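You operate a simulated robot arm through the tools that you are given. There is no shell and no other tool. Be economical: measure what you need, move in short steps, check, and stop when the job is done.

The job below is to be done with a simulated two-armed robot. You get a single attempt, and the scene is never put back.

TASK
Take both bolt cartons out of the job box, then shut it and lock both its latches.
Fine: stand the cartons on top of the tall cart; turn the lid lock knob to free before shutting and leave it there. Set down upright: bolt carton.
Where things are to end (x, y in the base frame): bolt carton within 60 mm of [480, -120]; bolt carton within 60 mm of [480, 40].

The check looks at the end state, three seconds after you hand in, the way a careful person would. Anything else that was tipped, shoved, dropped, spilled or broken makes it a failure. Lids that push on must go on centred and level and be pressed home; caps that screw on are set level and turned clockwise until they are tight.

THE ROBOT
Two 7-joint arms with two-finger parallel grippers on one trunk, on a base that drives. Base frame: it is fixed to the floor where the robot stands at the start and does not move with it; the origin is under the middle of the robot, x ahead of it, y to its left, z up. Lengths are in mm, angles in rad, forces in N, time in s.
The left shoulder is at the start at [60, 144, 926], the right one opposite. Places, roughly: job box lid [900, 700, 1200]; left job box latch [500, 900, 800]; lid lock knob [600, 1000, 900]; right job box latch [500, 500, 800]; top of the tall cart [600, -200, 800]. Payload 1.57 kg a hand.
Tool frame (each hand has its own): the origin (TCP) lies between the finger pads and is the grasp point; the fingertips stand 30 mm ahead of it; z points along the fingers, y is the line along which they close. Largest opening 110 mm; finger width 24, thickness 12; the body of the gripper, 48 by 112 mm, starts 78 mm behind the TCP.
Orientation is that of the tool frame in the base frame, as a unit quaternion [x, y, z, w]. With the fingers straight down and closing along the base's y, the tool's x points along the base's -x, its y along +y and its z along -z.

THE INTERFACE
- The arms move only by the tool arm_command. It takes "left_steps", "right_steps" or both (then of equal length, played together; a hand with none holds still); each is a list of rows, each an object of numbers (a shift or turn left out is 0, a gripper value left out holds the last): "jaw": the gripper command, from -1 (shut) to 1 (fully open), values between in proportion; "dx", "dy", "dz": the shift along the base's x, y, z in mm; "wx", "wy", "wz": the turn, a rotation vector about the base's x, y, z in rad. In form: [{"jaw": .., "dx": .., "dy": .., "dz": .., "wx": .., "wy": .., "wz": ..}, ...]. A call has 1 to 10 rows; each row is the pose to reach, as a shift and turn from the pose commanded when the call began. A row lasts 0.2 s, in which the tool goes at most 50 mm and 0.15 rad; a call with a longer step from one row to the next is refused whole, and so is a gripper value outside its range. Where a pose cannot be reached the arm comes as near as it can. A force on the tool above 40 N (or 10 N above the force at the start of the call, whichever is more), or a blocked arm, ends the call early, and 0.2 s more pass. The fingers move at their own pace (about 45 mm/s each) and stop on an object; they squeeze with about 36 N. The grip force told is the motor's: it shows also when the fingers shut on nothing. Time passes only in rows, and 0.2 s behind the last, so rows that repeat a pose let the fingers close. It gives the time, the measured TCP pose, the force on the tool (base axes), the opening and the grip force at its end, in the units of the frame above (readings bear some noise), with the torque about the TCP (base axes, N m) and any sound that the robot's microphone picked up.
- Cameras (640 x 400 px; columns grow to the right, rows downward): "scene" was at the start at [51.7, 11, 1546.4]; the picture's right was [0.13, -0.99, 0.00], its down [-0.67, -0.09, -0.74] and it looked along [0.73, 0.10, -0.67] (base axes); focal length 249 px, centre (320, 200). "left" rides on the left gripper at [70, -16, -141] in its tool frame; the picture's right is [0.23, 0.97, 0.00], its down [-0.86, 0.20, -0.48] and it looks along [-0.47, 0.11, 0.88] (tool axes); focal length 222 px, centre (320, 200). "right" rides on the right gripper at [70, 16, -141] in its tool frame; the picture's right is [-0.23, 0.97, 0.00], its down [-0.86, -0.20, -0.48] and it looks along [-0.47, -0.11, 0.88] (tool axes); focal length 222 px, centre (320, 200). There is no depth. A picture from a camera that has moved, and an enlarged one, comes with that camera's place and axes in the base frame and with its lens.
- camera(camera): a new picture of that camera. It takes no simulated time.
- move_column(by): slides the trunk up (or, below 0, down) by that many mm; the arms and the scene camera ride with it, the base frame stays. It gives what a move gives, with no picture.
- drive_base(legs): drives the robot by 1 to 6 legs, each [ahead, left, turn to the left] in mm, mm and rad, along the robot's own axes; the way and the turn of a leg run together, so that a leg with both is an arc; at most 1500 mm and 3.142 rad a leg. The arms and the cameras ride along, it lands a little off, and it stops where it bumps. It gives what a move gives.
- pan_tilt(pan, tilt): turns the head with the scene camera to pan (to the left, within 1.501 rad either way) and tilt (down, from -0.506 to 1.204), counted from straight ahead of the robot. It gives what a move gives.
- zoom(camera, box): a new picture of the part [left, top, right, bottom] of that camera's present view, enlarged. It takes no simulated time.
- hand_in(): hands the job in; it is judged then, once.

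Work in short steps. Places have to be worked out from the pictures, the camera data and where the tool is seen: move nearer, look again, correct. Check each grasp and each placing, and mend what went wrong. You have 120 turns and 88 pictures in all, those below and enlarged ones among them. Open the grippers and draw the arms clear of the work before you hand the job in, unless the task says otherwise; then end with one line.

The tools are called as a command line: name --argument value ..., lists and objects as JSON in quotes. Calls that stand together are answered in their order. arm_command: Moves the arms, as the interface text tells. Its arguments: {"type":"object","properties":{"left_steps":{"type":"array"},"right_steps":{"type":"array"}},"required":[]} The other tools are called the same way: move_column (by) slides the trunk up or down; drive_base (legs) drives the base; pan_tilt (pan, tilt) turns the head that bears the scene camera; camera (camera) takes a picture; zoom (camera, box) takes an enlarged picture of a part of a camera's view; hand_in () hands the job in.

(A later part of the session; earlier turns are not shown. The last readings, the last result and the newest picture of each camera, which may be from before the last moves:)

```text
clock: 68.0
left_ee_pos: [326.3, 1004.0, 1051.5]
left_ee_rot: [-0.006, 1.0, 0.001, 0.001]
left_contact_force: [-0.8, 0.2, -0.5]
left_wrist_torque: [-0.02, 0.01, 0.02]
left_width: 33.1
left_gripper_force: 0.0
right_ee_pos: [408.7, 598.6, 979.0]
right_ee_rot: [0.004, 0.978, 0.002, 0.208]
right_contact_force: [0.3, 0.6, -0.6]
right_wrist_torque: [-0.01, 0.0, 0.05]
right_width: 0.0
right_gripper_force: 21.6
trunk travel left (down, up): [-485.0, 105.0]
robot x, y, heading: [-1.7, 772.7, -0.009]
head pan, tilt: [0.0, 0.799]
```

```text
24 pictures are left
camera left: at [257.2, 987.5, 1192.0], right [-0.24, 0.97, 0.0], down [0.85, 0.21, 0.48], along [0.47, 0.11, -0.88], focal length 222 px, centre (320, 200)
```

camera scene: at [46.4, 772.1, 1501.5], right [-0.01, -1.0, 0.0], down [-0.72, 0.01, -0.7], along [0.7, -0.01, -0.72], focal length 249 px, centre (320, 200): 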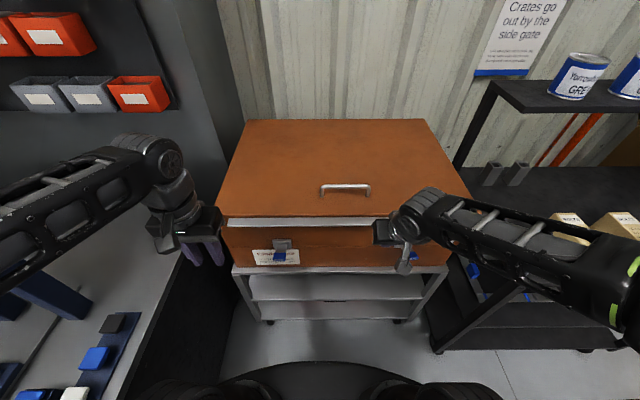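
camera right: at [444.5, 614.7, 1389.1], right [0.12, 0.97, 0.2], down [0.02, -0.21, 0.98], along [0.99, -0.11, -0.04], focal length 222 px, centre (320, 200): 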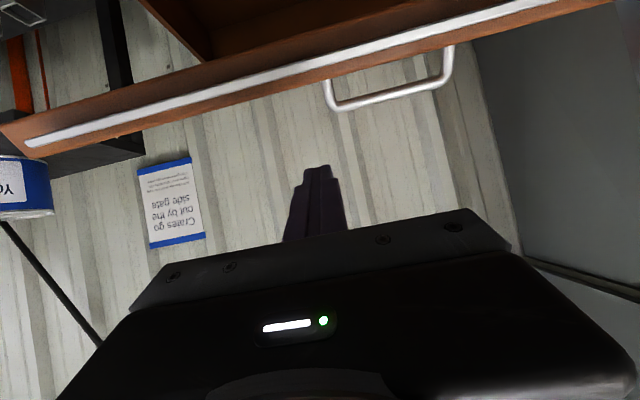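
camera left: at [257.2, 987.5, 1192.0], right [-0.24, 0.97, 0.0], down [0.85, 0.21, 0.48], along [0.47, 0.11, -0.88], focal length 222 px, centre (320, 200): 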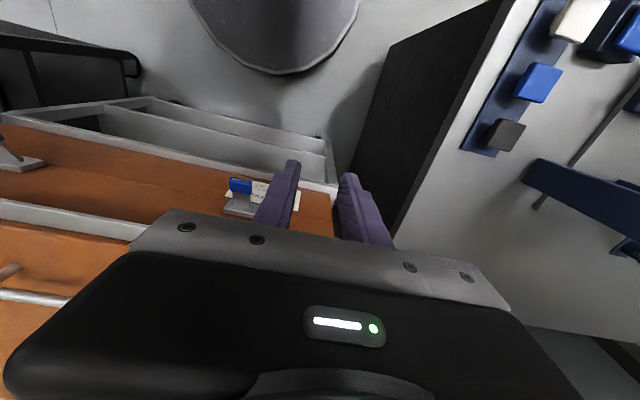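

Lid stays shut. Bring the left hand, closed and tilted forward, in front of the left lever.

arm_command --left_steps '[{"jaw": -1, "dx": 15, "dy": -20, "dz": -25, "wy": -0.12}, {"dx": 30, "dy": -45, "dz": -50, "wy": -0.24}, {"dx": 45, "dy": -70, "dz": -80, "wy": -0.36}, {"dx": 65, "dy": -95, "dz": -110, "wy": -0.48}, {"dx": 84, "dy": -111, "dz": -135, "wy": -0.6}]'

camera --camera "left"

zoom --camera "scene" --box '[216, 200, 344, 280]'

```text
clock: 69.2
left_ee_pos: [421.8, 887.5, 920.4]
left_ee_rot: [-0.004, 0.956, -0.002, 0.295]
left_contact_force: [0.7, -0.4, -0.4]
left_wrist_torque: [-0.04, 0.04, -0.01]
left_width: 0.0
left_gripper_force: 21.4
left hand out of reach, approached as far as the arm can: row 5
right_ee_pos: [410.2, 599.0, 977.9]
right_ee_rot: [0.005, 0.978, 0.002, 0.209]
right_contact_force: [-0.3, 0.4, 0.3]
right_wrist_torque: [0.0, 0.02, 0.01]
right_width: 0.1
right_gripper_force: 21.2
trunk travel left (down, up): [-485.0, 105.0]
robot x, y, heading: [-6.7, 769.8, -0.013]
head pan, tilt: [0.0, 0.799]
```

```text
23 pictures are left
camera left: at [285.2, 870.8, 997.0], right [-0.2, 0.97, -0.13], down [0.44, 0.21, 0.88], along [0.88, 0.11, -0.46], focal length 222 px, centre (320, 200)
```

left: 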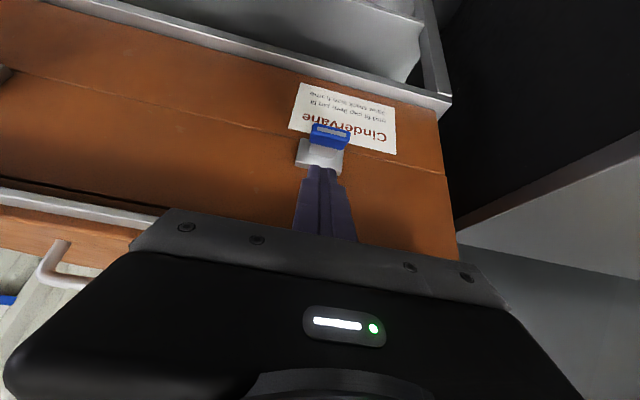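

```text
5.00 times, centred on (280, 240) of scene
camera zoom: at [47.7, 772.0, 1501.4], right [-0.01, -1.0, 0.0], down [-0.72, 0.01, -0.7], along [0.7, -0.01, -0.72], focal length 1244 px, centre (520, 0)
```

zoom: 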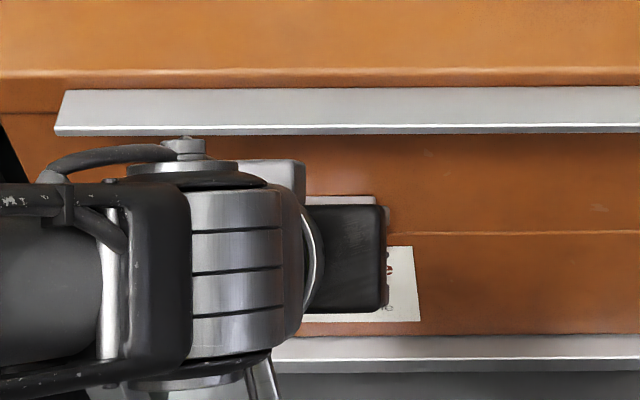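

Left lever tab at ≈[458,892,832], tip now at ≈[439,888,896]. Come down onto it and press down ~20 mm to test direction.

arm_command --left_steps '[{"dx": 8, "dy": 3, "dz": -15}, {"dx": 18, "dy": 4, "dz": -35}, {"dx": 20, "dy": 4, "dz": -50}, {"dx": 20, "dy": 4, "dz": -60}, {"dx": 21, "dy": 4, "dz": -70}, {"dx": 22, "dy": 4, "dz": -80}]'

camera --camera "left"

```text
clock: 70.7
left_ee_pos: [443.9, 893.7, 841.1]
left_ee_rot: [-0.007, 0.955, -0.001, 0.298]
left_contact_force: [0.2, 0.9, -0.7]
left_wrist_torque: [0.02, -0.03, 0.02]
left_width: 0.0
left_gripper_force: 21.5
right_ee_pos: [408.8, 599.5, 977.7]
right_ee_rot: [0.005, 0.978, 0.001, 0.208]
right_contact_force: [0.3, 0.5, -0.3]
right_wrist_torque: [0.02, 0.0, -0.02]
right_width: 0.3
right_gripper_force: 21.2
trunk travel left (down, up): [-485.0, 105.0]
robot x, y, heading: [-3.5, 772.8, -0.009]
head pan, tilt: [0.0, 0.799]
```

```text
21 pictures are left
camera left: at [307.4, 876.8, 917.1], right [-0.2, 0.97, -0.13], down [0.43, 0.21, 0.88], along [0.88, 0.12, -0.46], focal length 222 px, centre (320, 200)
```

left: 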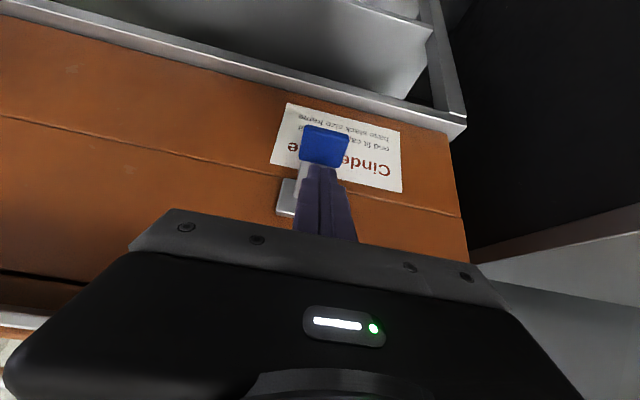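

No resistance, and the tab now shows its broad face, so it seems to be turning down. Continue along the arc.

arm_command --left_steps '[{"dx": 2, "dz": -10}, {"dx": 6, "dz": -20}, {"dx": 12, "dz": -28}, {"dx": 19, "dz": -35}]'

camera --camera "left"

```text
clock: 71.2
left_ee_pos: [443.8, 893.5, 831.4]
left_ee_rot: [-0.005, 0.954, 0.0, 0.299]
left_contact_force: [-6.8, 1.6, 9.4]
left_wrist_torque: [0.07, 0.13, 0.04]
left_width: 0.0
left_gripper_force: 21.4
right_ee_pos: [407.7, 599.0, 978.4]
right_ee_rot: [0.005, 0.978, 0.001, 0.21]
right_contact_force: [-0.6, 0.6, 0.0]
right_wrist_torque: [-0.02, -0.01, 0.0]
right_width: 0.1
right_gripper_force: 21.4
trunk travel left (down, up): [-485.0, 105.0]
robot x, y, heading: [-4.5, 770.8, -0.008]
head pan, tilt: [0.0, 0.799]
stopped in row 2 (left hand): the force on the tool passed its limit (the readings are from after the stop); the commanded pose is now the measured one
```

```text
20 pictures are left
camera left: at [308.4, 876.2, 906.1], right [-0.2, 0.97, -0.13], down [0.43, 0.21, 0.88], along [0.88, 0.12, -0.46], focal length 222 px, centre (320, 200)
```

left: 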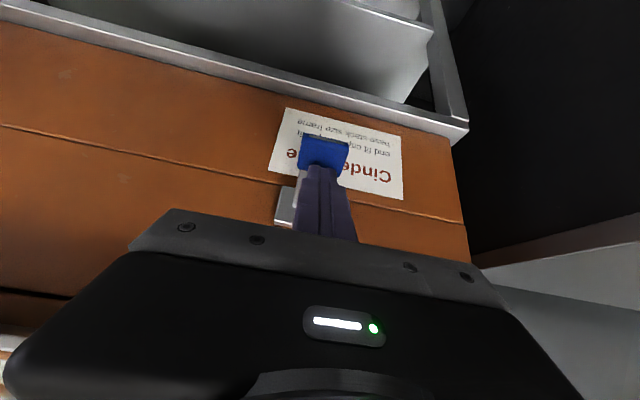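

Down is blocked (40 N), so the lever is at its lower stop and must swing up. Retreat, drive back 110, and turn the hand more horizontal.

arm_command --left_steps '[{"dx": -8, "dz": 12}, {"dx": -40, "dz": 25, "wy": -0.1}, {"dx": -60, "dz": 25, "wy": -0.2}]'

drive_base --legs '[[-110, 0, 0]]'

arm_command --left_steps '[{"jaw": 0.3, "wy": -0.1, "dz": -5}, {"wy": -0.2, "dz": -15}, {"wy": -0.3, "dz": -25}, {"wy": -0.4, "dz": -35}, {"wy": -0.5, "dz": -45}]'

zoom --camera "scene" --box '[220, 140, 412, 260]'

camera --camera "left"

```text
clock: 72.0
left_ee_pos: [457.6, 849.9, 858.3]
left_ee_rot: [-0.004, 0.92, -0.001, 0.392]
left_contact_force: [-0.9, 1.1, -0.5]
left_wrist_torque: [-0.01, -0.04, 0.02]
left_width: 0.0
left_gripper_force: 21.6
left hand out of reach, approached as far as the arm can: row 2, 3
right_ee_pos: [409.0, 600.1, 977.6]
right_ee_rot: [0.004, 0.978, 0.002, 0.208]
right_contact_force: [0.1, -0.6, 0.0]
right_wrist_torque: [0.03, -0.02, 0.01]
right_width: 0.1
right_gripper_force: 21.2
trunk travel left (down, up): [-485.0, 105.0]
robot x, y, heading: [-1.1, 775.1, -0.011]
head pan, tilt: [0.0, 0.799]
```

```text
clock: 73.2
left_ee_pos: [344.8, 851.3, 859.8]
left_ee_rot: [-0.005, 0.92, -0.001, 0.393]
left_contact_force: [-0.7, 0.1, -0.5]
left_wrist_torque: [-0.01, -0.02, 0.0]
left_width: 0.0
left_gripper_force: 21.8
right_ee_pos: [296.8, 599.9, 977.0]
right_ee_rot: [0.005, 0.978, 0.001, 0.21]
right_contact_force: [0.2, -0.3, 0.5]
right_wrist_torque: [0.03, -0.02, 0.0]
right_width: 0.2
right_gripper_force: 21.1
trunk travel left (down, up): [-485.0, 105.0]
robot x, y, heading: [-116.8, 767.8, -0.01]
head pan, tilt: [0.0, 0.799]
```

```text
clock: 74.3
left_ee_pos: [383.0, 841.0, 851.1]
left_ee_rot: [-0.003, 0.801, 0.001, 0.599]
left_contact_force: [0.1, -0.7, 0.4]
left_wrist_torque: [0.0, 0.03, -0.02]
left_width: 71.3
left_gripper_force: 0.0
left hand out of reach, approached as far as the arm can: row 1, 2, 3, 4, 5
right_ee_pos: [297.4, 600.3, 978.4]
right_ee_rot: [0.005, 0.978, 0.001, 0.209]
right_contact_force: [0.1, -0.4, 0.3]
right_wrist_torque: [0.01, -0.02, -0.02]
right_width: 0.0
right_gripper_force: 21.6
trunk travel left (down, up): [-485.0, 105.0]
robot x, y, heading: [-115.7, 775.9, -0.013]
head pan, tilt: [0.0, 0.799]
```

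```text
3.33 times, centred on (316, 200) of scene
camera zoom: at [-64.8, 773.5, 1501.4], right [-0.01, -1.0, 0.0], down [-0.72, 0.01, -0.7], along [0.7, -0.01, -0.72], focal length 829 px, centre (333, 200)
```

zoom: 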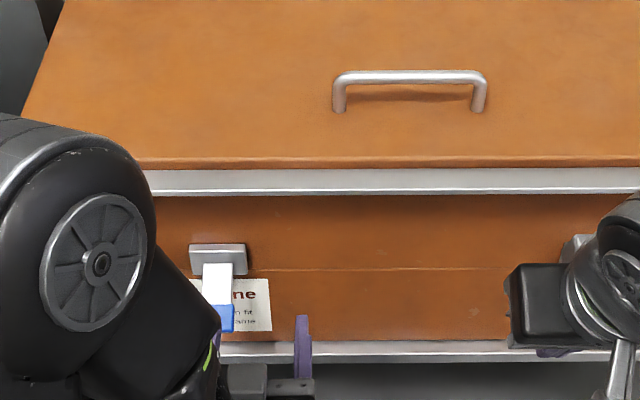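

```text
18 pictures are left
camera left: at [228.5, 823.9, 823.8], right [-0.07, 0.97, -0.22], down [-0.22, 0.2, 0.95], along [0.97, 0.11, 0.2], focal length 222 px, centre (320, 200)
```

left: 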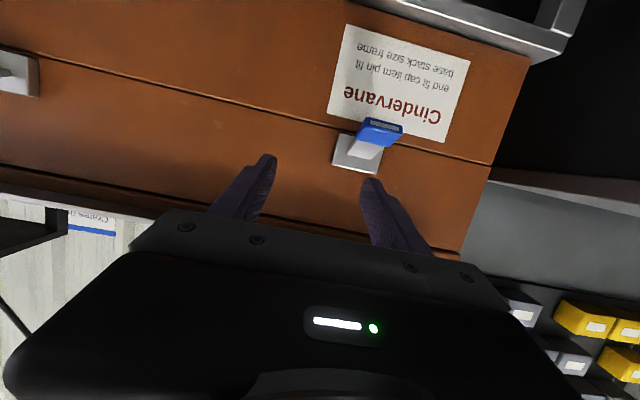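

Tab end is at ≈[455,886,790], plate at ≈[508,888,817]. Align the hand with y=886 and height, still in front.

arm_command --left_steps '[{"dx": 3, "dy": 12, "dz": -12}, {"dx": 6, "dy": 25, "dz": -25}, {"dx": 8, "dy": 38, "dz": -40}, {"dx": 10, "dy": 45, "dz": -52}, {"dx": 10, "dy": 45, "dz": -58}]'

camera --camera "left"

```text
clock: 75.5
left_ee_pos: [425.1, 878.5, 824.7]
left_ee_rot: [-0.004, 0.796, -0.001, 0.605]
left_contact_force: [-0.6, 0.0, -0.3]
left_wrist_torque: [0.01, -0.01, 0.02]
left_width: 71.4
left_gripper_force: 0.1
left hand out of reach, approached as far as the arm can: row 1, 2, 3, 4, 5
right_ee_pos: [296.8, 600.7, 977.9]
right_ee_rot: [0.004, 0.978, 0.001, 0.209]
right_contact_force: [-0.3, 0.2, -0.1]
right_wrist_torque: [-0.01, -0.05, -0.02]
right_width: 0.1
right_gripper_force: 21.2
trunk travel left (down, up): [-485.0, 105.0]
robot x, y, heading: [-113.8, 774.4, -0.014]
head pan, tilt: [0.0, 0.799]
```

```text
17 pictures are left
camera left: at [271.2, 862.3, 794.9], right [-0.07, 0.97, -0.23], down [-0.23, 0.21, 0.95], along [0.97, 0.11, 0.21], focal length 222 px, centre (320, 200)
```

left: 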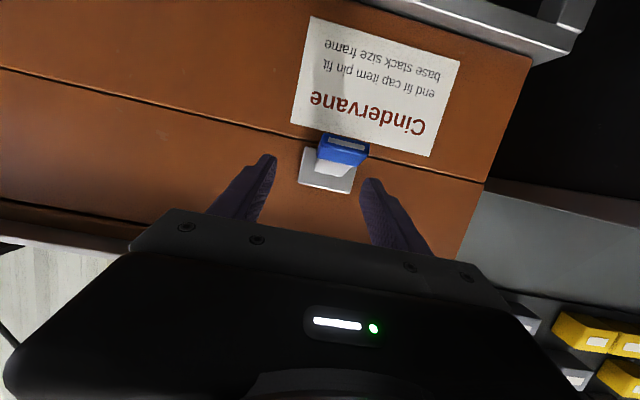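

The arm is too folded here. Drive back 120 and lower the column 120 for a better posture.

drive_base --legs '[[-120, 0, 0]]'

move_column --by -120

arm_command --left_steps '[{"dx": 20, "dy": 2, "dz": 20}, {"dx": 40, "dy": 4, "dz": 40}, {"dx": 60, "dy": 6, "dz": 60}, {"dx": 80, "dy": 8, "dz": 80}, {"dx": 95, "dy": 8, "dz": 84}]'

camera --camera "left"

```text
clock: 76.8
left_ee_pos: [303.4, 879.7, 826.1]
left_ee_rot: [-0.003, 0.796, -0.002, 0.606]
left_contact_force: [-0.9, -0.5, -0.3]
left_wrist_torque: [0.01, 0.01, -0.02]
left_width: 71.5
left_gripper_force: 0.0
right_ee_pos: [173.8, 601.0, 978.5]
right_ee_rot: [0.006, 0.978, 0.001, 0.209]
right_contact_force: [0.3, -0.6, 0.6]
right_wrist_torque: [0.0, 0.01, -0.01]
right_width: 0.3
right_gripper_force: 21.2
trunk travel left (down, up): [-485.0, 105.0]
robot x, y, heading: [-241.0, 775.0, -0.008]
head pan, tilt: [0.0, 0.799]
```

```text
clock: 78.3
left_ee_pos: [303.6, 880.2, 705.9]
left_ee_rot: [-0.003, 0.796, -0.003, 0.605]
left_contact_force: [0.2, -0.4, -0.2]
left_wrist_torque: [-0.02, -0.01, 0.01]
left_width: 71.2
left_gripper_force: 0.0
right_ee_pos: [174.7, 601.4, 859.4]
right_ee_rot: [0.005, 0.978, 0.001, 0.209]
right_contact_force: [-0.1, -0.8, 0.2]
right_wrist_torque: [0.02, -0.03, 0.02]
right_width: 0.0
right_gripper_force: 21.6
trunk travel left (down, up): [-365.0, 225.0]
robot x, y, heading: [-240.0, 772.9, -0.014]
head pan, tilt: [0.0, 0.799]
```

```text
clock: 79.5
left_ee_pos: [400.5, 885.6, 790.0]
left_ee_rot: [-0.003, 0.796, -0.003, 0.605]
left_contact_force: [0.0, -1.2, -0.3]
left_wrist_torque: [0.0, -0.01, 0.02]
left_width: 71.5
left_gripper_force: 0.0
right_ee_pos: [175.6, 601.2, 858.7]
right_ee_rot: [0.005, 0.978, 0.001, 0.209]
right_contact_force: [0.5, -0.4, 0.0]
right_wrist_torque: [0.0, -0.01, 0.03]
right_width: 0.0
right_gripper_force: 21.0
trunk travel left (down, up): [-365.0, 225.0]
robot x, y, heading: [-235.8, 774.2, -0.015]
head pan, tilt: [0.0, 0.799]
```

```text
16 pictures are left
camera left: at [246.3, 869.2, 759.4], right [-0.06, 0.97, -0.23], down [-0.23, 0.21, 0.95], along [0.97, 0.11, 0.21], focal length 222 px, centre (320, 200)
```

left: 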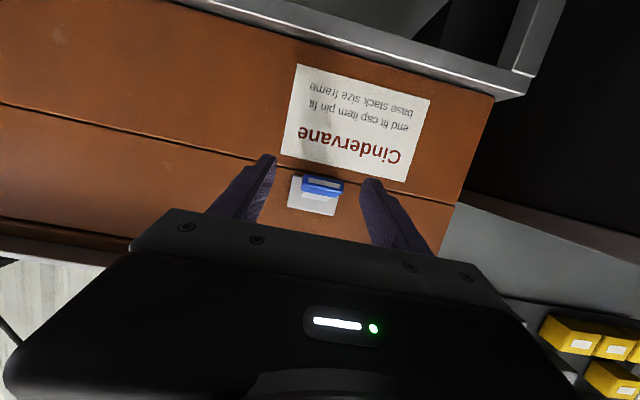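

Tab at ≈[455,891,789], right between the fingers. Advance 50 mm and close on it.

arm_command --left_steps '[{"dx": 15, "dy": 3}, {"dx": 32, "dy": 4}, {"dx": 48, "dy": 4}, {"dx": 48, "dy": 4, "jaw": -0.2}, {"dx": 48, "dy": 4, "jaw": -0.7}, {"dx": 48, "dy": 4, "jaw": -1}, {"dx": 48, "dy": 4, "jaw": -1}]'

```text
clock: 81.1
left_ee_pos: [446.0, 892.3, 789.0]
left_ee_rot: [-0.003, 0.796, -0.002, 0.605]
left_contact_force: [0.2, 3.6, -1.0]
left_wrist_torque: [0.3, 0.09, -0.37]
left_width: 37.8
left_gripper_force: 29.6
right_ee_pos: [174.5, 601.1, 858.3]
right_ee_rot: [0.006, 0.978, 0.001, 0.208]
right_contact_force: [-0.2, 0.0, 0.8]
right_wrist_torque: [0.04, 0.0, -0.05]
right_width: 0.0
right_gripper_force: 21.3
trunk travel left (down, up): [-365.0, 225.0]
robot x, y, heading: [-235.7, 772.4, -0.01]
head pan, tilt: [0.0, 0.799]
```

Tab gripped (37.8 mm). Lift along an arc around the pivot ≈[505,818].

arm_command --left_steps '[{"dx": -3, "dz": 9}, {"dx": -5, "dz": 18}, {"dx": -6, "dz": 28}, {"dx": -5, "dz": 38}]'

camera --camera "left"

```text
clock: 82.1
left_ee_pos: [440.9, 890.3, 825.3]
left_ee_rot: [-0.003, 0.798, -0.002, 0.603]
left_contact_force: [-5.8, 0.6, -16.8]
left_wrist_torque: [0.49, 1.23, -0.44]
left_width: 38.0
left_gripper_force: 43.3
right_ee_pos: [176.2, 600.6, 857.6]
right_ee_rot: [0.005, 0.978, 0.002, 0.209]
right_contact_force: [-0.4, -0.4, -0.2]
right_wrist_torque: [0.04, 0.0, -0.01]
right_width: 0.0
right_gripper_force: 22.1
trunk travel left (down, up): [-365.0, 225.0]
robot x, y, heading: [-234.9, 774.9, -0.013]
head pan, tilt: [0.0, 0.799]
```

```text
15 pictures are left
camera left: at [286.7, 875.2, 795.4], right [-0.06, 0.97, -0.23], down [-0.23, 0.21, 0.95], along [0.97, 0.11, 0.21], focal length 222 px, centre (320, 200)
```

left: 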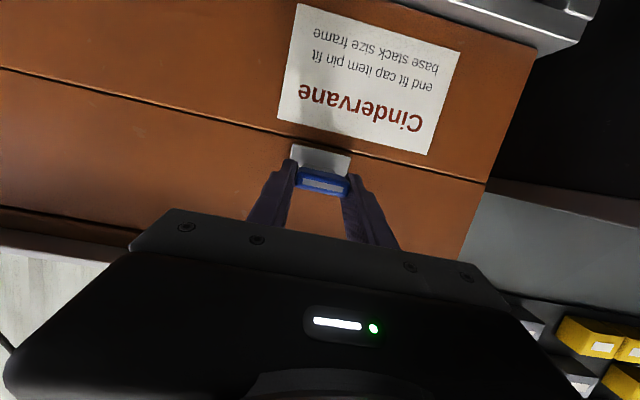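

The lever swings up. Continue the arc.

arm_command --left_steps '[{"dx": 1, "dz": 14}, {"dx": 4, "dz": 24}, {"dx": 9, "dz": 33}, {"dx": 16, "dz": 41}, {"dx": 25, "dz": 48}]'

camera --camera "left"

```text
clock: 83.3
left_ee_pos: [466.8, 891.0, 878.0]
left_ee_rot: [-0.003, 0.795, -0.002, 0.606]
left_contact_force: [-0.6, -0.6, -0.1]
left_wrist_torque: [0.0, 0.02, 0.0]
left_width: 0.1
left_gripper_force: 21.0
right_ee_pos: [174.2, 599.4, 857.8]
right_ee_rot: [0.006, 0.978, 0.002, 0.208]
right_contact_force: [0.0, -0.2, -1.6]
right_wrist_torque: [0.01, 0.01, -0.03]
right_width: 0.0
right_gripper_force: 21.2
trunk travel left (down, up): [-365.0, 225.0]
robot x, y, heading: [-236.4, 776.8, -0.009]
head pan, tilt: [0.0, 0.799]
```

```text
14 pictures are left
camera left: at [313.0, 874.0, 846.1], right [-0.06, 0.97, -0.23], down [-0.24, 0.21, 0.95], along [0.97, 0.11, 0.22], focal length 222 px, centre (320, 200)
```

left: 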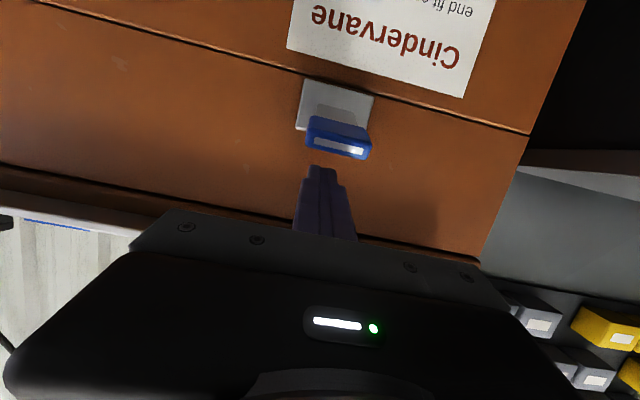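

It slipped off at about +30° — lever holds there. Reposition the closed fingers below the tab to push it up the rest.

arm_command --left_steps '[{"jaw": -1, "dx": -35}, {"dx": -62, "dz": -15}, {"dx": -62, "dz": -50}, {"dx": -62, "dz": -80}, {"dx": -32, "dz": -80}]'

arm_command --left_steps '[{"dz": 10}, {"dx": 0, "dz": 20}, {"dx": 2, "dz": 30}, {"dx": 5, "dz": 40}, {"dx": 9, "dz": 50}, {"dx": 15, "dz": 58}, {"dx": 22, "dz": 64}]'

camera --camera "left"

```text
clock: 84.4
left_ee_pos: [407.2, 890.4, 782.4]
left_ee_rot: [-0.002, 0.806, -0.004, 0.592]
left_contact_force: [-1.9, -1.1, -2.2]
left_wrist_torque: [-0.02, 0.11, -0.02]
left_width: 0.0
left_gripper_force: 21.2
right_ee_pos: [175.3, 601.3, 858.2]
right_ee_rot: [0.006, 0.978, 0.001, 0.21]
right_contact_force: [0.1, -0.3, 0.5]
right_wrist_torque: [0.01, 0.01, -0.04]
right_width: 0.0
right_gripper_force: 21.4
trunk travel left (down, up): [-365.0, 225.0]
robot x, y, heading: [-233.2, 774.4, -0.009]
head pan, tilt: [0.0, 0.799]
stopped in row 5 (left hand): the force on the tool passed its limit (the readings are from after the stop); the commanded pose is now the measured one
```

```text
clock: 85.0
left_ee_pos: [403.3, 890.4, 794.9]
left_ee_rot: [0.0, 0.81, -0.005, 0.586]
left_contact_force: [-6.9, 0.8, -2.7]
left_wrist_torque: [0.07, 0.06, 0.04]
left_width: 0.0
left_gripper_force: 21.4
right_ee_pos: [174.6, 601.0, 858.4]
right_ee_rot: [0.005, 0.978, 0.001, 0.209]
right_contact_force: [-0.2, -0.4, 0.0]
right_wrist_torque: [-0.04, 0.06, -0.01]
right_width: 0.0
right_gripper_force: 21.3
trunk travel left (down, up): [-365.0, 225.0]
robot x, y, heading: [-238.1, 778.5, -0.013]
head pan, tilt: [0.0, 0.799]
stopped in row 3 (left hand): the force on the tool passed its limit (the readings are from after the stop); the commanded pose is now the measured one
```

```text
13 pictures are left
camera left: at [247.1, 874.6, 772.9], right [-0.07, 0.97, -0.22], down [-0.19, 0.21, 0.96], along [0.98, 0.1, 0.17], focal length 222 px, centre (320, 200)
```

left: 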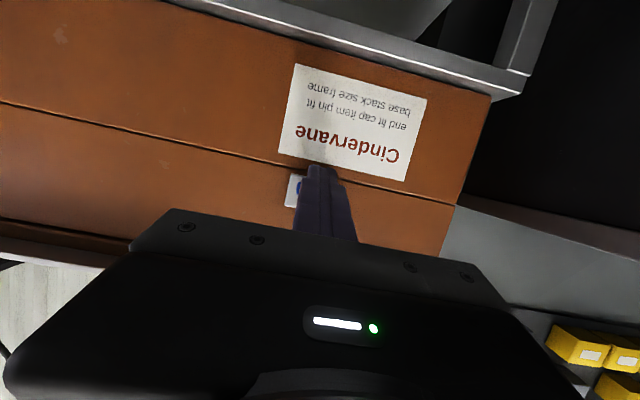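

Going down I pushed the lever back down; its end reaches x≈438. Back off, drop lower, go under it (TCP z≈766).

arm_command --left_steps '[{"dx": -25}, {"dx": -35, "dz": -15}, {"dx": -35, "dz": -30}, {"dx": -10, "dz": -31}, {"dx": 15, "dz": -31}, {"dx": 32, "dz": -31}]'

camera --camera "left"

```text
clock: 86.4
left_ee_pos: [437.7, 889.4, 767.5]
left_ee_rot: [-0.001, 0.808, -0.005, 0.589]
left_contact_force: [-0.8, -0.1, 0.0]
left_wrist_torque: [-0.01, 0.03, 0.04]
left_width: 0.0
left_gripper_force: 21.3
right_ee_pos: [174.0, 601.3, 857.2]
right_ee_rot: [0.005, 0.978, 0.001, 0.208]
right_contact_force: [0.6, 0.2, 0.4]
right_wrist_torque: [0.03, 0.0, 0.05]
right_width: 0.2
right_gripper_force: 21.2
trunk travel left (down, up): [-365.0, 225.0]
robot x, y, heading: [-239.6, 774.6, -0.011]
head pan, tilt: [0.0, 0.799]
```

```text
12 pictures are left
camera left: at [281.2, 873.9, 742.6], right [-0.07, 0.97, -0.22], down [-0.19, 0.21, 0.96], along [0.98, 0.11, 0.17], focal length 222 px, centre (320, 200)
```

left: 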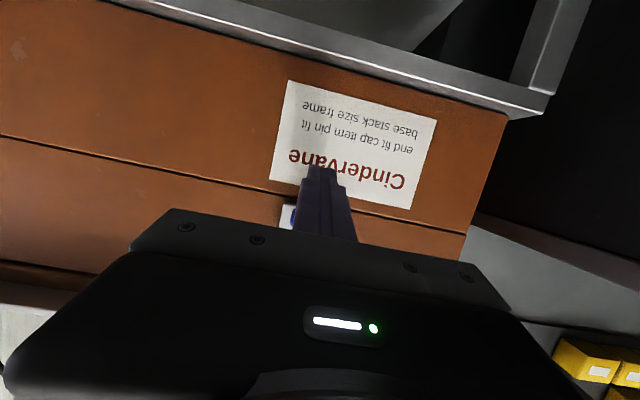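

The fingers are now under the lever with no contact force. Raise.

arm_command --left_steps '[{"dz": 12}, {"dz": 24}, {"dz": 36}, {"dx": 1, "dz": 48}, {"dx": 3, "dz": 60}, {"dx": 7, "dz": 70}, {"dx": 12, "dz": 80}, {"dx": 18, "dz": 88}]'

camera --camera "left"

```text
clock: 87.9
left_ee_pos: [436.8, 890.6, 823.3]
left_ee_rot: [0.001, 0.818, -0.007, 0.575]
left_contact_force: [-0.5, 1.4, -4.0]
left_wrist_torque: [0.01, 0.06, 0.05]
left_width: 0.0
left_gripper_force: 21.4
right_ee_pos: [175.3, 600.5, 858.7]
right_ee_rot: [0.006, 0.978, 0.001, 0.21]
right_contact_force: [1.0, -0.3, -0.2]
right_wrist_torque: [-0.01, -0.02, -0.03]
right_width: 0.0
right_gripper_force: 20.9
trunk travel left (down, up): [-365.0, 225.0]
robot x, y, heading: [-239.6, 774.5, -0.007]
head pan, tilt: [0.0, 0.799]
stopped in row 7 (left hand): the force on the tool passed its limit (the readings are from after the stop); the commanded pose is now the measured one
```

```text
11 pictures are left
camera left: at [280.7, 875.1, 805.0], right [-0.07, 0.97, -0.22], down [-0.16, 0.21, 0.96], along [0.98, 0.1, 0.14], focal length 222 px, centre (320, 200)
```

left: 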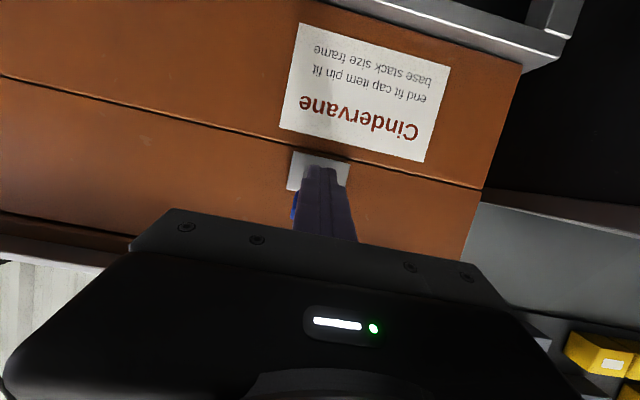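

At 40 N the lever lies flat along the sloping finger, near the pivot. Retract a bit, level the fingers, and push the tab's outer part along its arc.

arm_command --left_steps '[{"dx": -5, "dz": -8}, {"dx": -14, "dz": -16, "wy": -0.12}, {"dx": -16, "dz": -14, "wy": -0.24}, {"dx": -16, "dz": -12, "wy": -0.35}, {"dx": -13, "dz": 1, "wy": -0.35}, {"dx": -10, "dz": 12, "wy": -0.35}, {"dx": -5, "dz": 22, "wy": -0.35}, {"dx": 2, "dz": 31, "wy": -0.35}, {"dx": 10, "dz": 39, "wy": -0.35}, {"dx": 19, "dz": 45, "wy": -0.35}]'

camera --camera "left"

```text
clock: 89.3
left_ee_pos: [419.1, 872.1, 820.4]
left_ee_rot: [0.002, 0.717, 0.0, 0.697]
left_contact_force: [-4.3, -0.1, -4.5]
left_wrist_torque: [0.01, 0.12, -0.02]
left_width: 0.0
left_gripper_force: 21.7
left hand out of reach, approached as far as the arm can: row 3, 4, 5, 6
right_ee_pos: [174.2, 600.8, 859.6]
right_ee_rot: [0.004, 0.978, 0.002, 0.21]
right_contact_force: [-0.8, 0.0, -0.4]
right_wrist_torque: [-0.03, 0.02, 0.01]
right_width: 0.0
right_gripper_force: 21.2
trunk travel left (down, up): [-365.0, 225.0]
robot x, y, heading: [-241.4, 774.3, -0.007]
head pan, tilt: [0.0, 0.799]
stopped in row 6 (left hand): the force on the tool passed its limit (the readings are from after the stop); the commanded pose is now the measured one
```

```text
10 pictures are left
camera left: at [276.1, 855.2, 754.4], right [0.0, 0.97, -0.23], down [-0.45, 0.2, 0.87], along [0.89, 0.1, 0.44], focal length 222 px, centre (320, 200)
```

left: 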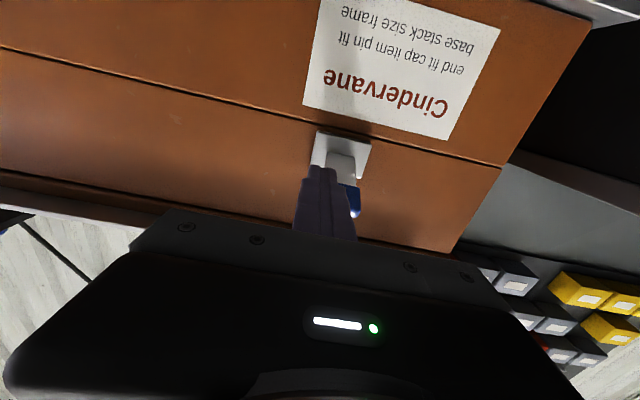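

Lever holds ≈+25–30°; quick pushes trip the limit. Regrip the tab (at ≈[452,889,840]) and follow the proper radius slowly. First back off and realign.

arm_command --left_steps '[{"dx": -20, "dz": -4}, {"dx": -45, "dz": -4, "wy": 0.1, "jaw": 0.3}, {"dx": -45, "dy": 8, "dz": 8, "wy": 0.2}, {"dx": -45, "dy": 17, "dz": 20, "wy": 0.28}, {"dx": -45, "dy": 17, "dz": 24, "wy": 0.28}]'

camera --camera "left"

```text
clock: 90.5
left_ee_pos: [374.3, 887.6, 846.9]
left_ee_rot: [0.001, 0.806, 0.0, 0.591]
left_contact_force: [0.4, 0.6, -0.5]
left_wrist_torque: [0.02, -0.03, 0.01]
left_width: 71.6
left_gripper_force: 0.0
right_ee_pos: [173.4, 601.2, 857.5]
right_ee_rot: [0.004, 0.978, 0.002, 0.208]
right_contact_force: [-0.7, 0.4, 0.7]
right_wrist_torque: [-0.01, 0.01, 0.02]
right_width: 0.0
right_gripper_force: 21.1
trunk travel left (down, up): [-365.0, 225.0]
robot x, y, heading: [-236.6, 771.3, -0.005]
head pan, tilt: [0.0, 0.799]
```

```text
9 pictures are left
camera left: at [220.0, 872.2, 821.8], right [-0.06, 0.97, -0.22], down [-0.2, 0.2, 0.96], along [0.98, 0.1, 0.18], focal length 222 px, centre (320, 200)
```

left: 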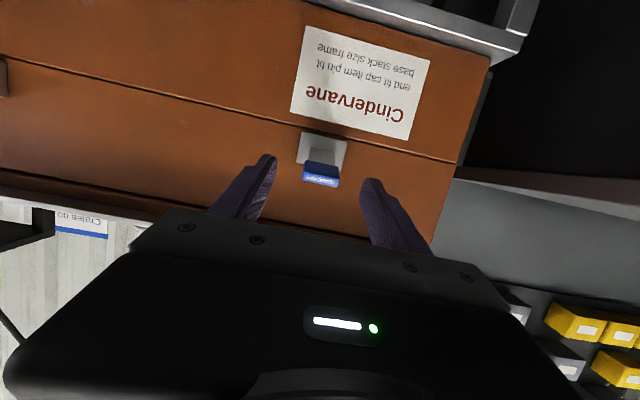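

Tab end at ≈[455,892,844] (≈+30°), pivot ≈[508,812]. Advance and grip.

arm_command --left_steps '[{"dx": 25, "dy": 3, "dz": -2}, {"dx": 50, "dy": 3, "dz": -2}, {"dx": 70, "dy": 3, "dz": -2}, {"dx": 78, "dy": 3, "dz": -2}, {"dx": 78, "dy": 3, "dz": -2, "jaw": -0.3}, {"dx": 78, "dy": 3, "dz": -2, "jaw": -1}, {"dx": 78, "dy": 3, "dz": -2, "jaw": -1}, {"dx": 78, "dy": 3, "dz": -2, "jaw": -1}]'

```text
clock: 92.3
left_ee_pos: [453.3, 892.1, 843.7]
left_ee_rot: [0.001, 0.806, -0.001, 0.592]
left_contact_force: [0.7, 7.4, 0.4]
left_wrist_torque: [0.3, 0.0, 0.53]
left_width: 38.0
left_gripper_force: 30.8
right_ee_pos: [173.9, 601.7, 857.8]
right_ee_rot: [0.004, 0.978, 0.002, 0.208]
right_contact_force: [0.4, -0.8, -0.9]
right_wrist_torque: [-0.03, -0.05, 0.03]
right_width: 0.0
right_gripper_force: 20.7
trunk travel left (down, up): [-365.0, 225.0]
robot x, y, heading: [-236.0, 772.2, -0.008]
head pan, tilt: [0.0, 0.799]
```

Gripped at 38 mm. Follow the arc slowly.

arm_command --left_steps '[{"dx": 1.5, "dz": 2.3}, {"dx": 3, "dz": 4.5}, {"dx": 4.5, "dz": 6.8}, {"dx": 6, "dz": 9}, {"dx": 8, "dz": 11}, {"dx": 10, "dz": 13}, {"dx": 12, "dz": 15}, {"dx": 14, "dz": 17}, {"dx": 16, "dz": 18.5}, {"dx": 18.5, "dz": 20}]'

```text
clock: 94.5
left_ee_pos: [471.2, 890.0, 865.2]
left_ee_rot: [0.002, 0.806, -0.002, 0.592]
left_contact_force: [0.4, 0.1, 1.2]
left_wrist_torque: [0.02, -0.02, 0.01]
left_width: 0.2
left_gripper_force: 21.8
right_ee_pos: [174.5, 601.8, 856.7]
right_ee_rot: [0.004, 0.978, 0.002, 0.208]
right_contact_force: [0.8, -0.5, -0.6]
right_wrist_torque: [0.02, 0.02, -0.04]
right_width: 0.0
right_gripper_force: 20.7
trunk travel left (down, up): [-365.0, 225.0]
robot x, y, heading: [-242.4, 775.9, -0.007]
head pan, tilt: [0.0, 0.799]
```

The grip slipped again at the same ≈+30°, matching a hard end stop there — the lever's other end. Lift clear first, then back away, and look at both levers.

arm_command --left_steps '[{"dz": 12}, {"dz": 24}, {"dx": -30, "dz": 26}, {"dx": -65, "dz": 26}, {"dx": -100, "dz": 26}]'

camera --camera "left"

```text
clock: 95.7
left_ee_pos: [370.1, 891.6, 888.9]
left_ee_rot: [0.002, 0.806, -0.002, 0.592]
left_contact_force: [-0.3, -0.6, 0.4]
left_wrist_torque: [0.0, -0.02, -0.06]
left_width: 0.0
left_gripper_force: 21.4
right_ee_pos: [174.4, 601.4, 857.8]
right_ee_rot: [0.004, 0.978, 0.001, 0.209]
right_contact_force: [0.1, -0.4, -0.1]
right_wrist_torque: [-0.02, -0.03, -0.02]
right_width: 0.1
right_gripper_force: 21.7
trunk travel left (down, up): [-365.0, 225.0]
robot x, y, heading: [-239.6, 777.6, -0.007]
head pan, tilt: [0.0, 0.799]
```

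```text
8 pictures are left
camera left: at [215.1, 875.9, 863.5], right [-0.06, 0.97, -0.22], down [-0.2, 0.2, 0.96], along [0.98, 0.1, 0.18], focal length 222 px, centre (320, 200)
```

left: 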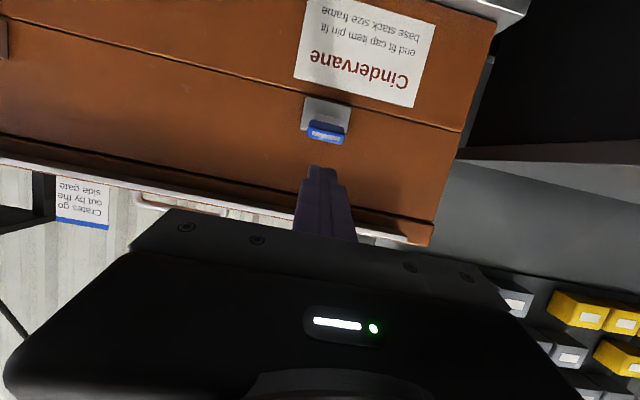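

Left lever is steady at ≈+28°, the mirror of its start (−28°): it's over. Now drive right 172 mm and bring the right hand to the right lever in the same posture.

drive_base --legs '[[0, -172, 0]]'

arm_command --right_steps '[{"jaw": 0.3, "dx": 25, "dy": 6, "dz": 0}, {"dx": 60, "dy": 12, "dz": 0, "wy": -0.08}, {"dx": 95, "dy": 18, "dz": -5, "wy": -0.18}, {"dx": 130, "dy": 24, "dz": -10, "wy": -0.28}, {"dx": 160, "dy": 30, "dz": -20, "wy": -0.38}, {"dx": 185, "dy": 36, "dz": -30, "wy": -0.48}, {"dx": 205, "dy": 42, "dz": -40, "wy": -0.58}, {"dx": 215, "dy": 48, "dz": -50, "wy": -0.68}, {"dx": 220, "dy": 54, "dz": -60, "wy": -0.77}, {"dx": 222, "dy": 57, "dz": -68, "wy": -0.85}]'

camera --camera "right"

```text
clock: 97.1
left_ee_pos: [369.3, 720.4, 888.2]
left_ee_rot: [0.003, 0.806, -0.002, 0.592]
left_contact_force: [0.8, 0.0, 0.3]
left_wrist_torque: [0.0, -0.02, 0.02]
left_width: 0.1
left_gripper_force: 21.5
right_ee_pos: [172.4, 429.9, 857.9]
right_ee_rot: [0.005, 0.978, 0.001, 0.208]
right_contact_force: [1.5, -0.1, -0.4]
right_wrist_torque: [-0.02, -0.05, 0.0]
right_width: 0.0
right_gripper_force: 21.3
trunk travel left (down, up): [-365.0, 225.0]
robot x, y, heading: [-242.0, 602.6, -0.009]
head pan, tilt: [0.0, 0.799]
```

```text
clock: 99.3
left_ee_pos: [369.0, 720.7, 888.5]
left_ee_rot: [0.003, 0.806, -0.003, 0.592]
left_contact_force: [0.5, 0.4, -0.4]
left_wrist_torque: [0.0, 0.0, 0.0]
left_width: 0.0
left_gripper_force: 21.2
right_ee_pos: [393.9, 487.8, 791.0]
right_ee_rot: [0.005, 0.804, 0.003, 0.595]
right_contact_force: [-1.0, 0.8, 0.0]
right_wrist_torque: [0.01, -0.02, 0.03]
right_width: 71.4
right_gripper_force: 0.0
trunk travel left (down, up): [-365.0, 225.0]
robot x, y, heading: [-239.9, 607.4, -0.009]
head pan, tilt: [0.0, 0.799]
```

```text
7 pictures are left
camera right: at [238.8, 505.0, 765.8], right [0.07, 0.97, 0.23], down [-0.21, -0.21, 0.96], along [0.98, -0.11, 0.19], focal length 222 px, centre (320, 200)
```

right: 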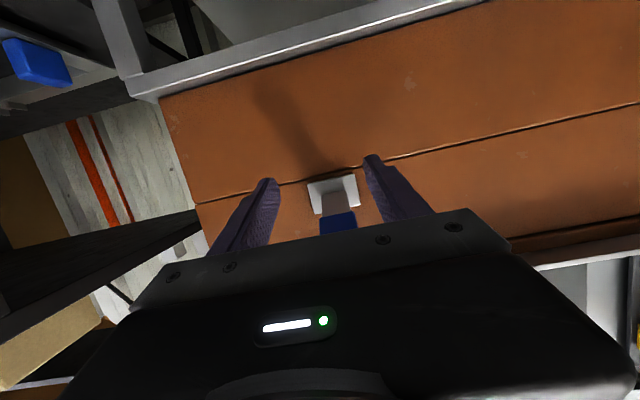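

Key finding: the right lever (untouched) also stands at ≈+25°, so "up" is the open state and the left was moved to the lower stop by my press, then raised back. So both must go down. Close right jaws, rise in front, and move above the tab.

arm_command --right_steps '[{"jaw": -1, "dx": -10, "dz": 20}, {"dx": -10, "dz": 45}, {"dx": -10, "dy": 3, "dz": 70}, {"dx": 0, "dy": 4, "dz": 92}, {"dx": 25, "dy": 4, "dz": 94}, {"dx": 48, "dy": 4, "dz": 94}]'

arm_command --right_steps '[{"dz": -8}, {"dz": -16}, {"dz": -23}, {"dz": -30}, {"dz": -36}, {"dz": -42}, {"dz": -48}, {"dz": -54}, {"dz": -59}, {"dz": -64}]'

```text
clock: 100.7
left_ee_pos: [369.4, 720.8, 888.3]
left_ee_rot: [0.003, 0.806, -0.002, 0.592]
left_contact_force: [0.1, 0.4, 0.3]
left_wrist_torque: [0.0, 0.01, 0.0]
left_width: 0.0
left_gripper_force: 21.3
right_ee_pos: [441.9, 493.6, 883.9]
right_ee_rot: [0.005, 0.805, 0.002, 0.593]
right_contact_force: [0.9, 0.6, 0.0]
right_wrist_torque: [-0.01, 0.0, 0.02]
right_width: 0.0
right_gripper_force: 21.4
trunk travel left (down, up): [-365.0, 225.0]
robot x, y, heading: [-238.5, 602.3, -0.013]
head pan, tilt: [0.0, 0.799]
```

```text
clock: 102.9
left_ee_pos: [368.0, 720.4, 887.3]
left_ee_rot: [0.002, 0.806, -0.002, 0.592]
left_contact_force: [0.0, 0.4, -0.7]
left_wrist_torque: [-0.02, -0.02, -0.04]
left_width: 0.0
left_gripper_force: 21.0
right_ee_pos: [443.0, 490.7, 822.4]
right_ee_rot: [0.005, 0.803, 0.003, 0.595]
right_contact_force: [-3.2, -1.2, 9.3]
right_wrist_torque: [-0.04, -0.18, -0.05]
right_width: 0.2
right_gripper_force: 21.0
trunk travel left (down, up): [-365.0, 225.0]
robot x, y, heading: [-241.8, 602.5, -0.012]
head pan, tilt: [0.0, 0.799]
```

Lever gives way with ~10 N. Continue pressing down to the stop.

arm_command --right_steps '[{"dz": -4}, {"dz": -8}, {"dz": -12}, {"dz": -16}, {"dz": -20}, {"dz": -24}, {"dz": -28}, {"dz": -32}, {"dz": -36}, {"dz": -40}]'

```text
clock: 103.6
left_ee_pos: [368.7, 719.9, 889.5]
left_ee_rot: [0.003, 0.805, -0.003, 0.593]
left_contact_force: [0.4, 0.0, -0.2]
left_wrist_torque: [0.0, -0.01, -0.01]
left_width: 0.0
left_gripper_force: 21.1
right_ee_pos: [444.0, 492.7, 822.6]
right_ee_rot: [0.004, 0.797, 0.002, 0.604]
right_contact_force: [-13.2, -0.7, 14.3]
right_wrist_torque: [-0.04, -0.12, 0.04]
right_width: 0.2
right_gripper_force: 21.4
trunk travel left (down, up): [-365.0, 225.0]
robot x, y, heading: [-240.4, 603.8, -0.003]
head pan, tilt: [0.0, 0.799]
stopped in row 3 (right hand): the force on the tool passed its limit (the readings are from after the stop); the commanded pose is now the measured one
```

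It stopped near where the left one did. Rise and look.

arm_command --right_steps '[{"dz": 12}, {"dz": 30}, {"dx": -30, "dz": 45}, {"dx": -60, "dz": 45}]'

camera --camera "right"

```text
clock: 104.6
left_ee_pos: [368.7, 721.1, 889.1]
left_ee_rot: [0.002, 0.806, -0.002, 0.592]
left_contact_force: [-0.4, 0.3, 0.1]
left_wrist_torque: [-0.01, -0.02, 0.01]
left_width: 0.0
left_gripper_force: 21.5
right_ee_pos: [385.2, 491.3, 865.2]
right_ee_rot: [0.004, 0.8, 0.003, 0.6]
right_contact_force: [-0.6, 0.4, -0.9]
right_wrist_torque: [-0.03, -0.02, 0.01]
right_width: 0.0
right_gripper_force: 21.1
trunk travel left (down, up): [-365.0, 225.0]
robot x, y, heading: [-244.2, 608.5, -0.006]
head pan, tilt: [0.0, 0.799]
```

```text
6 pictures are left
camera right: at [229.4, 508.7, 836.5], right [0.07, 0.97, 0.23], down [-0.22, -0.21, 0.95], along [0.97, -0.12, 0.2], focal length 222 px, centre (320, 200)
```

right: 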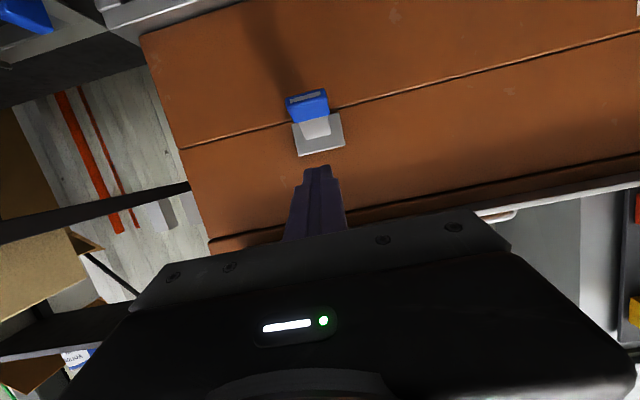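

Right lever is now ≈−30°. Press once more at the tab's outer end to make sure it's home.

arm_command --right_steps '[{"dx": 21}, {"dx": 42}, {"dx": 42, "dz": -15}, {"dx": 42, "dz": -30}, {"dx": 42, "dz": -40}, {"dx": 42, "dz": -46}, {"dx": 42, "dz": -52}, {"dx": 42, "dz": -57}, {"dx": 42, "dz": -62}, {"dx": 42, "dz": -67}]'

```text
clock: 106.5
left_ee_pos: [366.7, 719.7, 889.3]
left_ee_rot: [0.002, 0.806, -0.002, 0.593]
left_contact_force: [0.0, 0.2, -0.1]
left_wrist_torque: [0.02, 0.02, 0.01]
left_width: 0.2
left_gripper_force: 21.0
right_ee_pos: [428.9, 490.5, 817.7]
right_ee_rot: [0.004, 0.79, 0.0, 0.613]
right_contact_force: [-10.8, -1.8, 15.5]
right_wrist_torque: [-0.07, -0.16, 0.1]
right_width: 0.1
right_gripper_force: 21.7
trunk travel left (down, up): [-365.0, 225.0]
robot x, y, heading: [-242.6, 605.7, -0.01]
head pan, tilt: [0.0, 0.799]
stopped in row 9 (right hand): the force on the tool passed its limit (the readings are from after the stop); the commanded pose is now the measured one
```

Hard stop confirmed. Retreat the right hand and drive back left for the left lever.

arm_command --right_steps '[{"dz": 15}, {"dz": 45}, {"dx": -40, "dz": 60}, {"dx": -80, "dz": 60}]'

drive_base --legs '[[0, 170, 0]]'

```text
clock: 107.5
left_ee_pos: [368.9, 719.3, 888.7]
left_ee_rot: [0.003, 0.806, -0.002, 0.592]
left_contact_force: [0.4, -0.2, 0.0]
left_wrist_torque: [0.0, 0.01, -0.01]
left_width: 0.1
left_gripper_force: 21.2
right_ee_pos: [350.5, 491.3, 874.4]
right_ee_rot: [0.004, 0.794, 0.001, 0.608]
right_contact_force: [0.4, -0.1, 0.7]
right_wrist_torque: [-0.02, -0.01, -0.03]
right_width: 0.1
right_gripper_force: 21.3
trunk travel left (down, up): [-365.0, 225.0]
robot x, y, heading: [-239.2, 601.1, -0.01]
head pan, tilt: [0.0, 0.799]
```

```text
clock: 108.9
left_ee_pos: [371.0, 888.4, 889.0]
left_ee_rot: [0.003, 0.806, -0.003, 0.592]
left_contact_force: [0.3, 0.0, 1.0]
left_wrist_torque: [0.05, 0.05, -0.01]
left_width: 0.0
left_gripper_force: 21.0
right_ee_pos: [351.4, 659.0, 873.9]
right_ee_rot: [0.005, 0.794, -0.001, 0.608]
right_contact_force: [-0.7, -0.3, 0.0]
right_wrist_torque: [-0.02, -0.01, -0.02]
right_width: 0.0
right_gripper_force: 21.4
trunk travel left (down, up): [-365.0, 225.0]
robot x, y, heading: [-235.8, 774.7, -0.016]
head pan, tilt: [0.0, 0.799]
```

Left hand is at y=888 in front of the left lever. Move above the tab and press down.

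arm_command --left_steps '[{"dx": 30, "dy": 2}, {"dx": 60, "dy": 2}, {"dx": 68, "dy": 2, "dz": -10}, {"dx": 68, "dy": 2, "dz": -20}, {"dx": 68, "dy": 2, "dz": -28}, {"dx": 68, "dy": 2, "dz": -36}, {"dx": 68, "dy": 2, "dz": -42}, {"dx": 68, "dy": 2, "dz": -48}, {"dx": 68, "dy": 2, "dz": -54}, {"dx": 68, "dy": 2, "dz": -60}]'

arm_command --left_steps '[{"dx": -2, "dz": -4}, {"dx": -4, "dz": -8}, {"dx": -6, "dz": -12}, {"dx": -6, "dz": -16}, {"dx": -6, "dz": -20}, {"dx": -6, "dz": -24}, {"dx": -6, "dz": -28}]'

```text
clock: 111.1
left_ee_pos: [440.8, 889.6, 827.3]
left_ee_rot: [0.002, 0.805, -0.002, 0.593]
left_contact_force: [0.4, -0.8, 0.9]
left_wrist_torque: [0.01, -0.01, 0.03]
left_width: 0.1
left_gripper_force: 21.3
right_ee_pos: [353.1, 659.8, 874.5]
right_ee_rot: [0.005, 0.794, 0.0, 0.608]
right_contact_force: [-0.1, 0.3, 0.5]
right_wrist_torque: [0.01, 0.01, 0.02]
right_width: 0.0
right_gripper_force: 21.0
trunk travel left (down, up): [-365.0, 225.0]
robot x, y, heading: [-237.6, 773.2, -0.014]
head pan, tilt: [0.0, 0.799]
```

```text
clock: 112.3
left_ee_pos: [435.8, 888.7, 822.0]
left_ee_rot: [0.005, 0.798, -0.002, 0.603]
left_contact_force: [-8.5, 0.6, 13.1]
left_wrist_torque: [0.06, -0.15, -0.12]
left_width: 0.0
left_gripper_force: 21.1
right_ee_pos: [351.7, 658.7, 874.4]
right_ee_rot: [0.005, 0.794, 0.0, 0.609]
right_contact_force: [0.3, 0.5, 0.3]
right_wrist_torque: [0.0, -0.02, -0.01]
right_width: 0.1
right_gripper_force: 21.5
trunk travel left (down, up): [-365.0, 225.0]
robot x, y, heading: [-239.9, 776.8, -0.014]
head pan, tilt: [0.0, 0.799]
stopped in row 5 (left hand): the force on the tool passed its limit (the readings are from after the stop); the commanded pose is now the measured one
```

Same stop level. Retreat and look.

arm_command --left_steps '[{"dz": 15}, {"dz": 45}, {"dx": -40, "dz": 60}, {"dx": -80, "dz": 60}]'

camera --camera "left"

```text
clock: 113.3
left_ee_pos: [355.1, 890.1, 877.1]
left_ee_rot: [0.004, 0.801, -0.002, 0.599]
left_contact_force: [-0.8, 0.1, 0.1]
left_wrist_torque: [0.01, -0.03, 0.02]
left_width: 0.0
left_gripper_force: 20.9
right_ee_pos: [351.6, 660.1, 873.9]
right_ee_rot: [0.004, 0.794, 0.001, 0.608]
right_contact_force: [-0.5, -0.4, -0.2]
right_wrist_torque: [-0.01, 0.03, -0.01]
right_width: 0.2
right_gripper_force: 21.3
trunk travel left (down, up): [-365.0, 225.0]
robot x, y, heading: [-237.9, 770.5, -0.019]
head pan, tilt: [0.0, 0.799]
```

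```text
5 pictures are left
camera left: at [199.9, 875.0, 849.6], right [-0.06, 0.97, -0.22], down [-0.22, 0.2, 0.96], along [0.97, 0.1, 0.2], focal length 222 px, centre (320, 200)
```

left: 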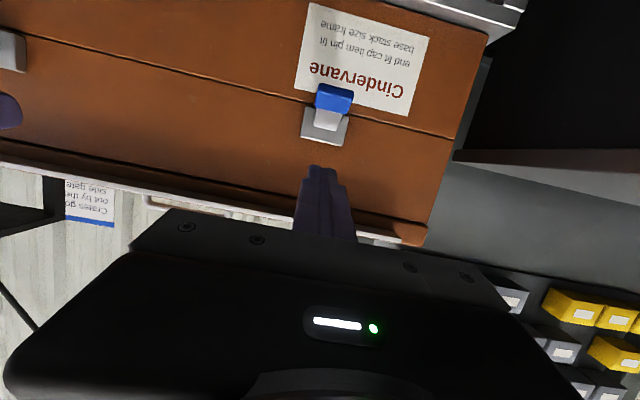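

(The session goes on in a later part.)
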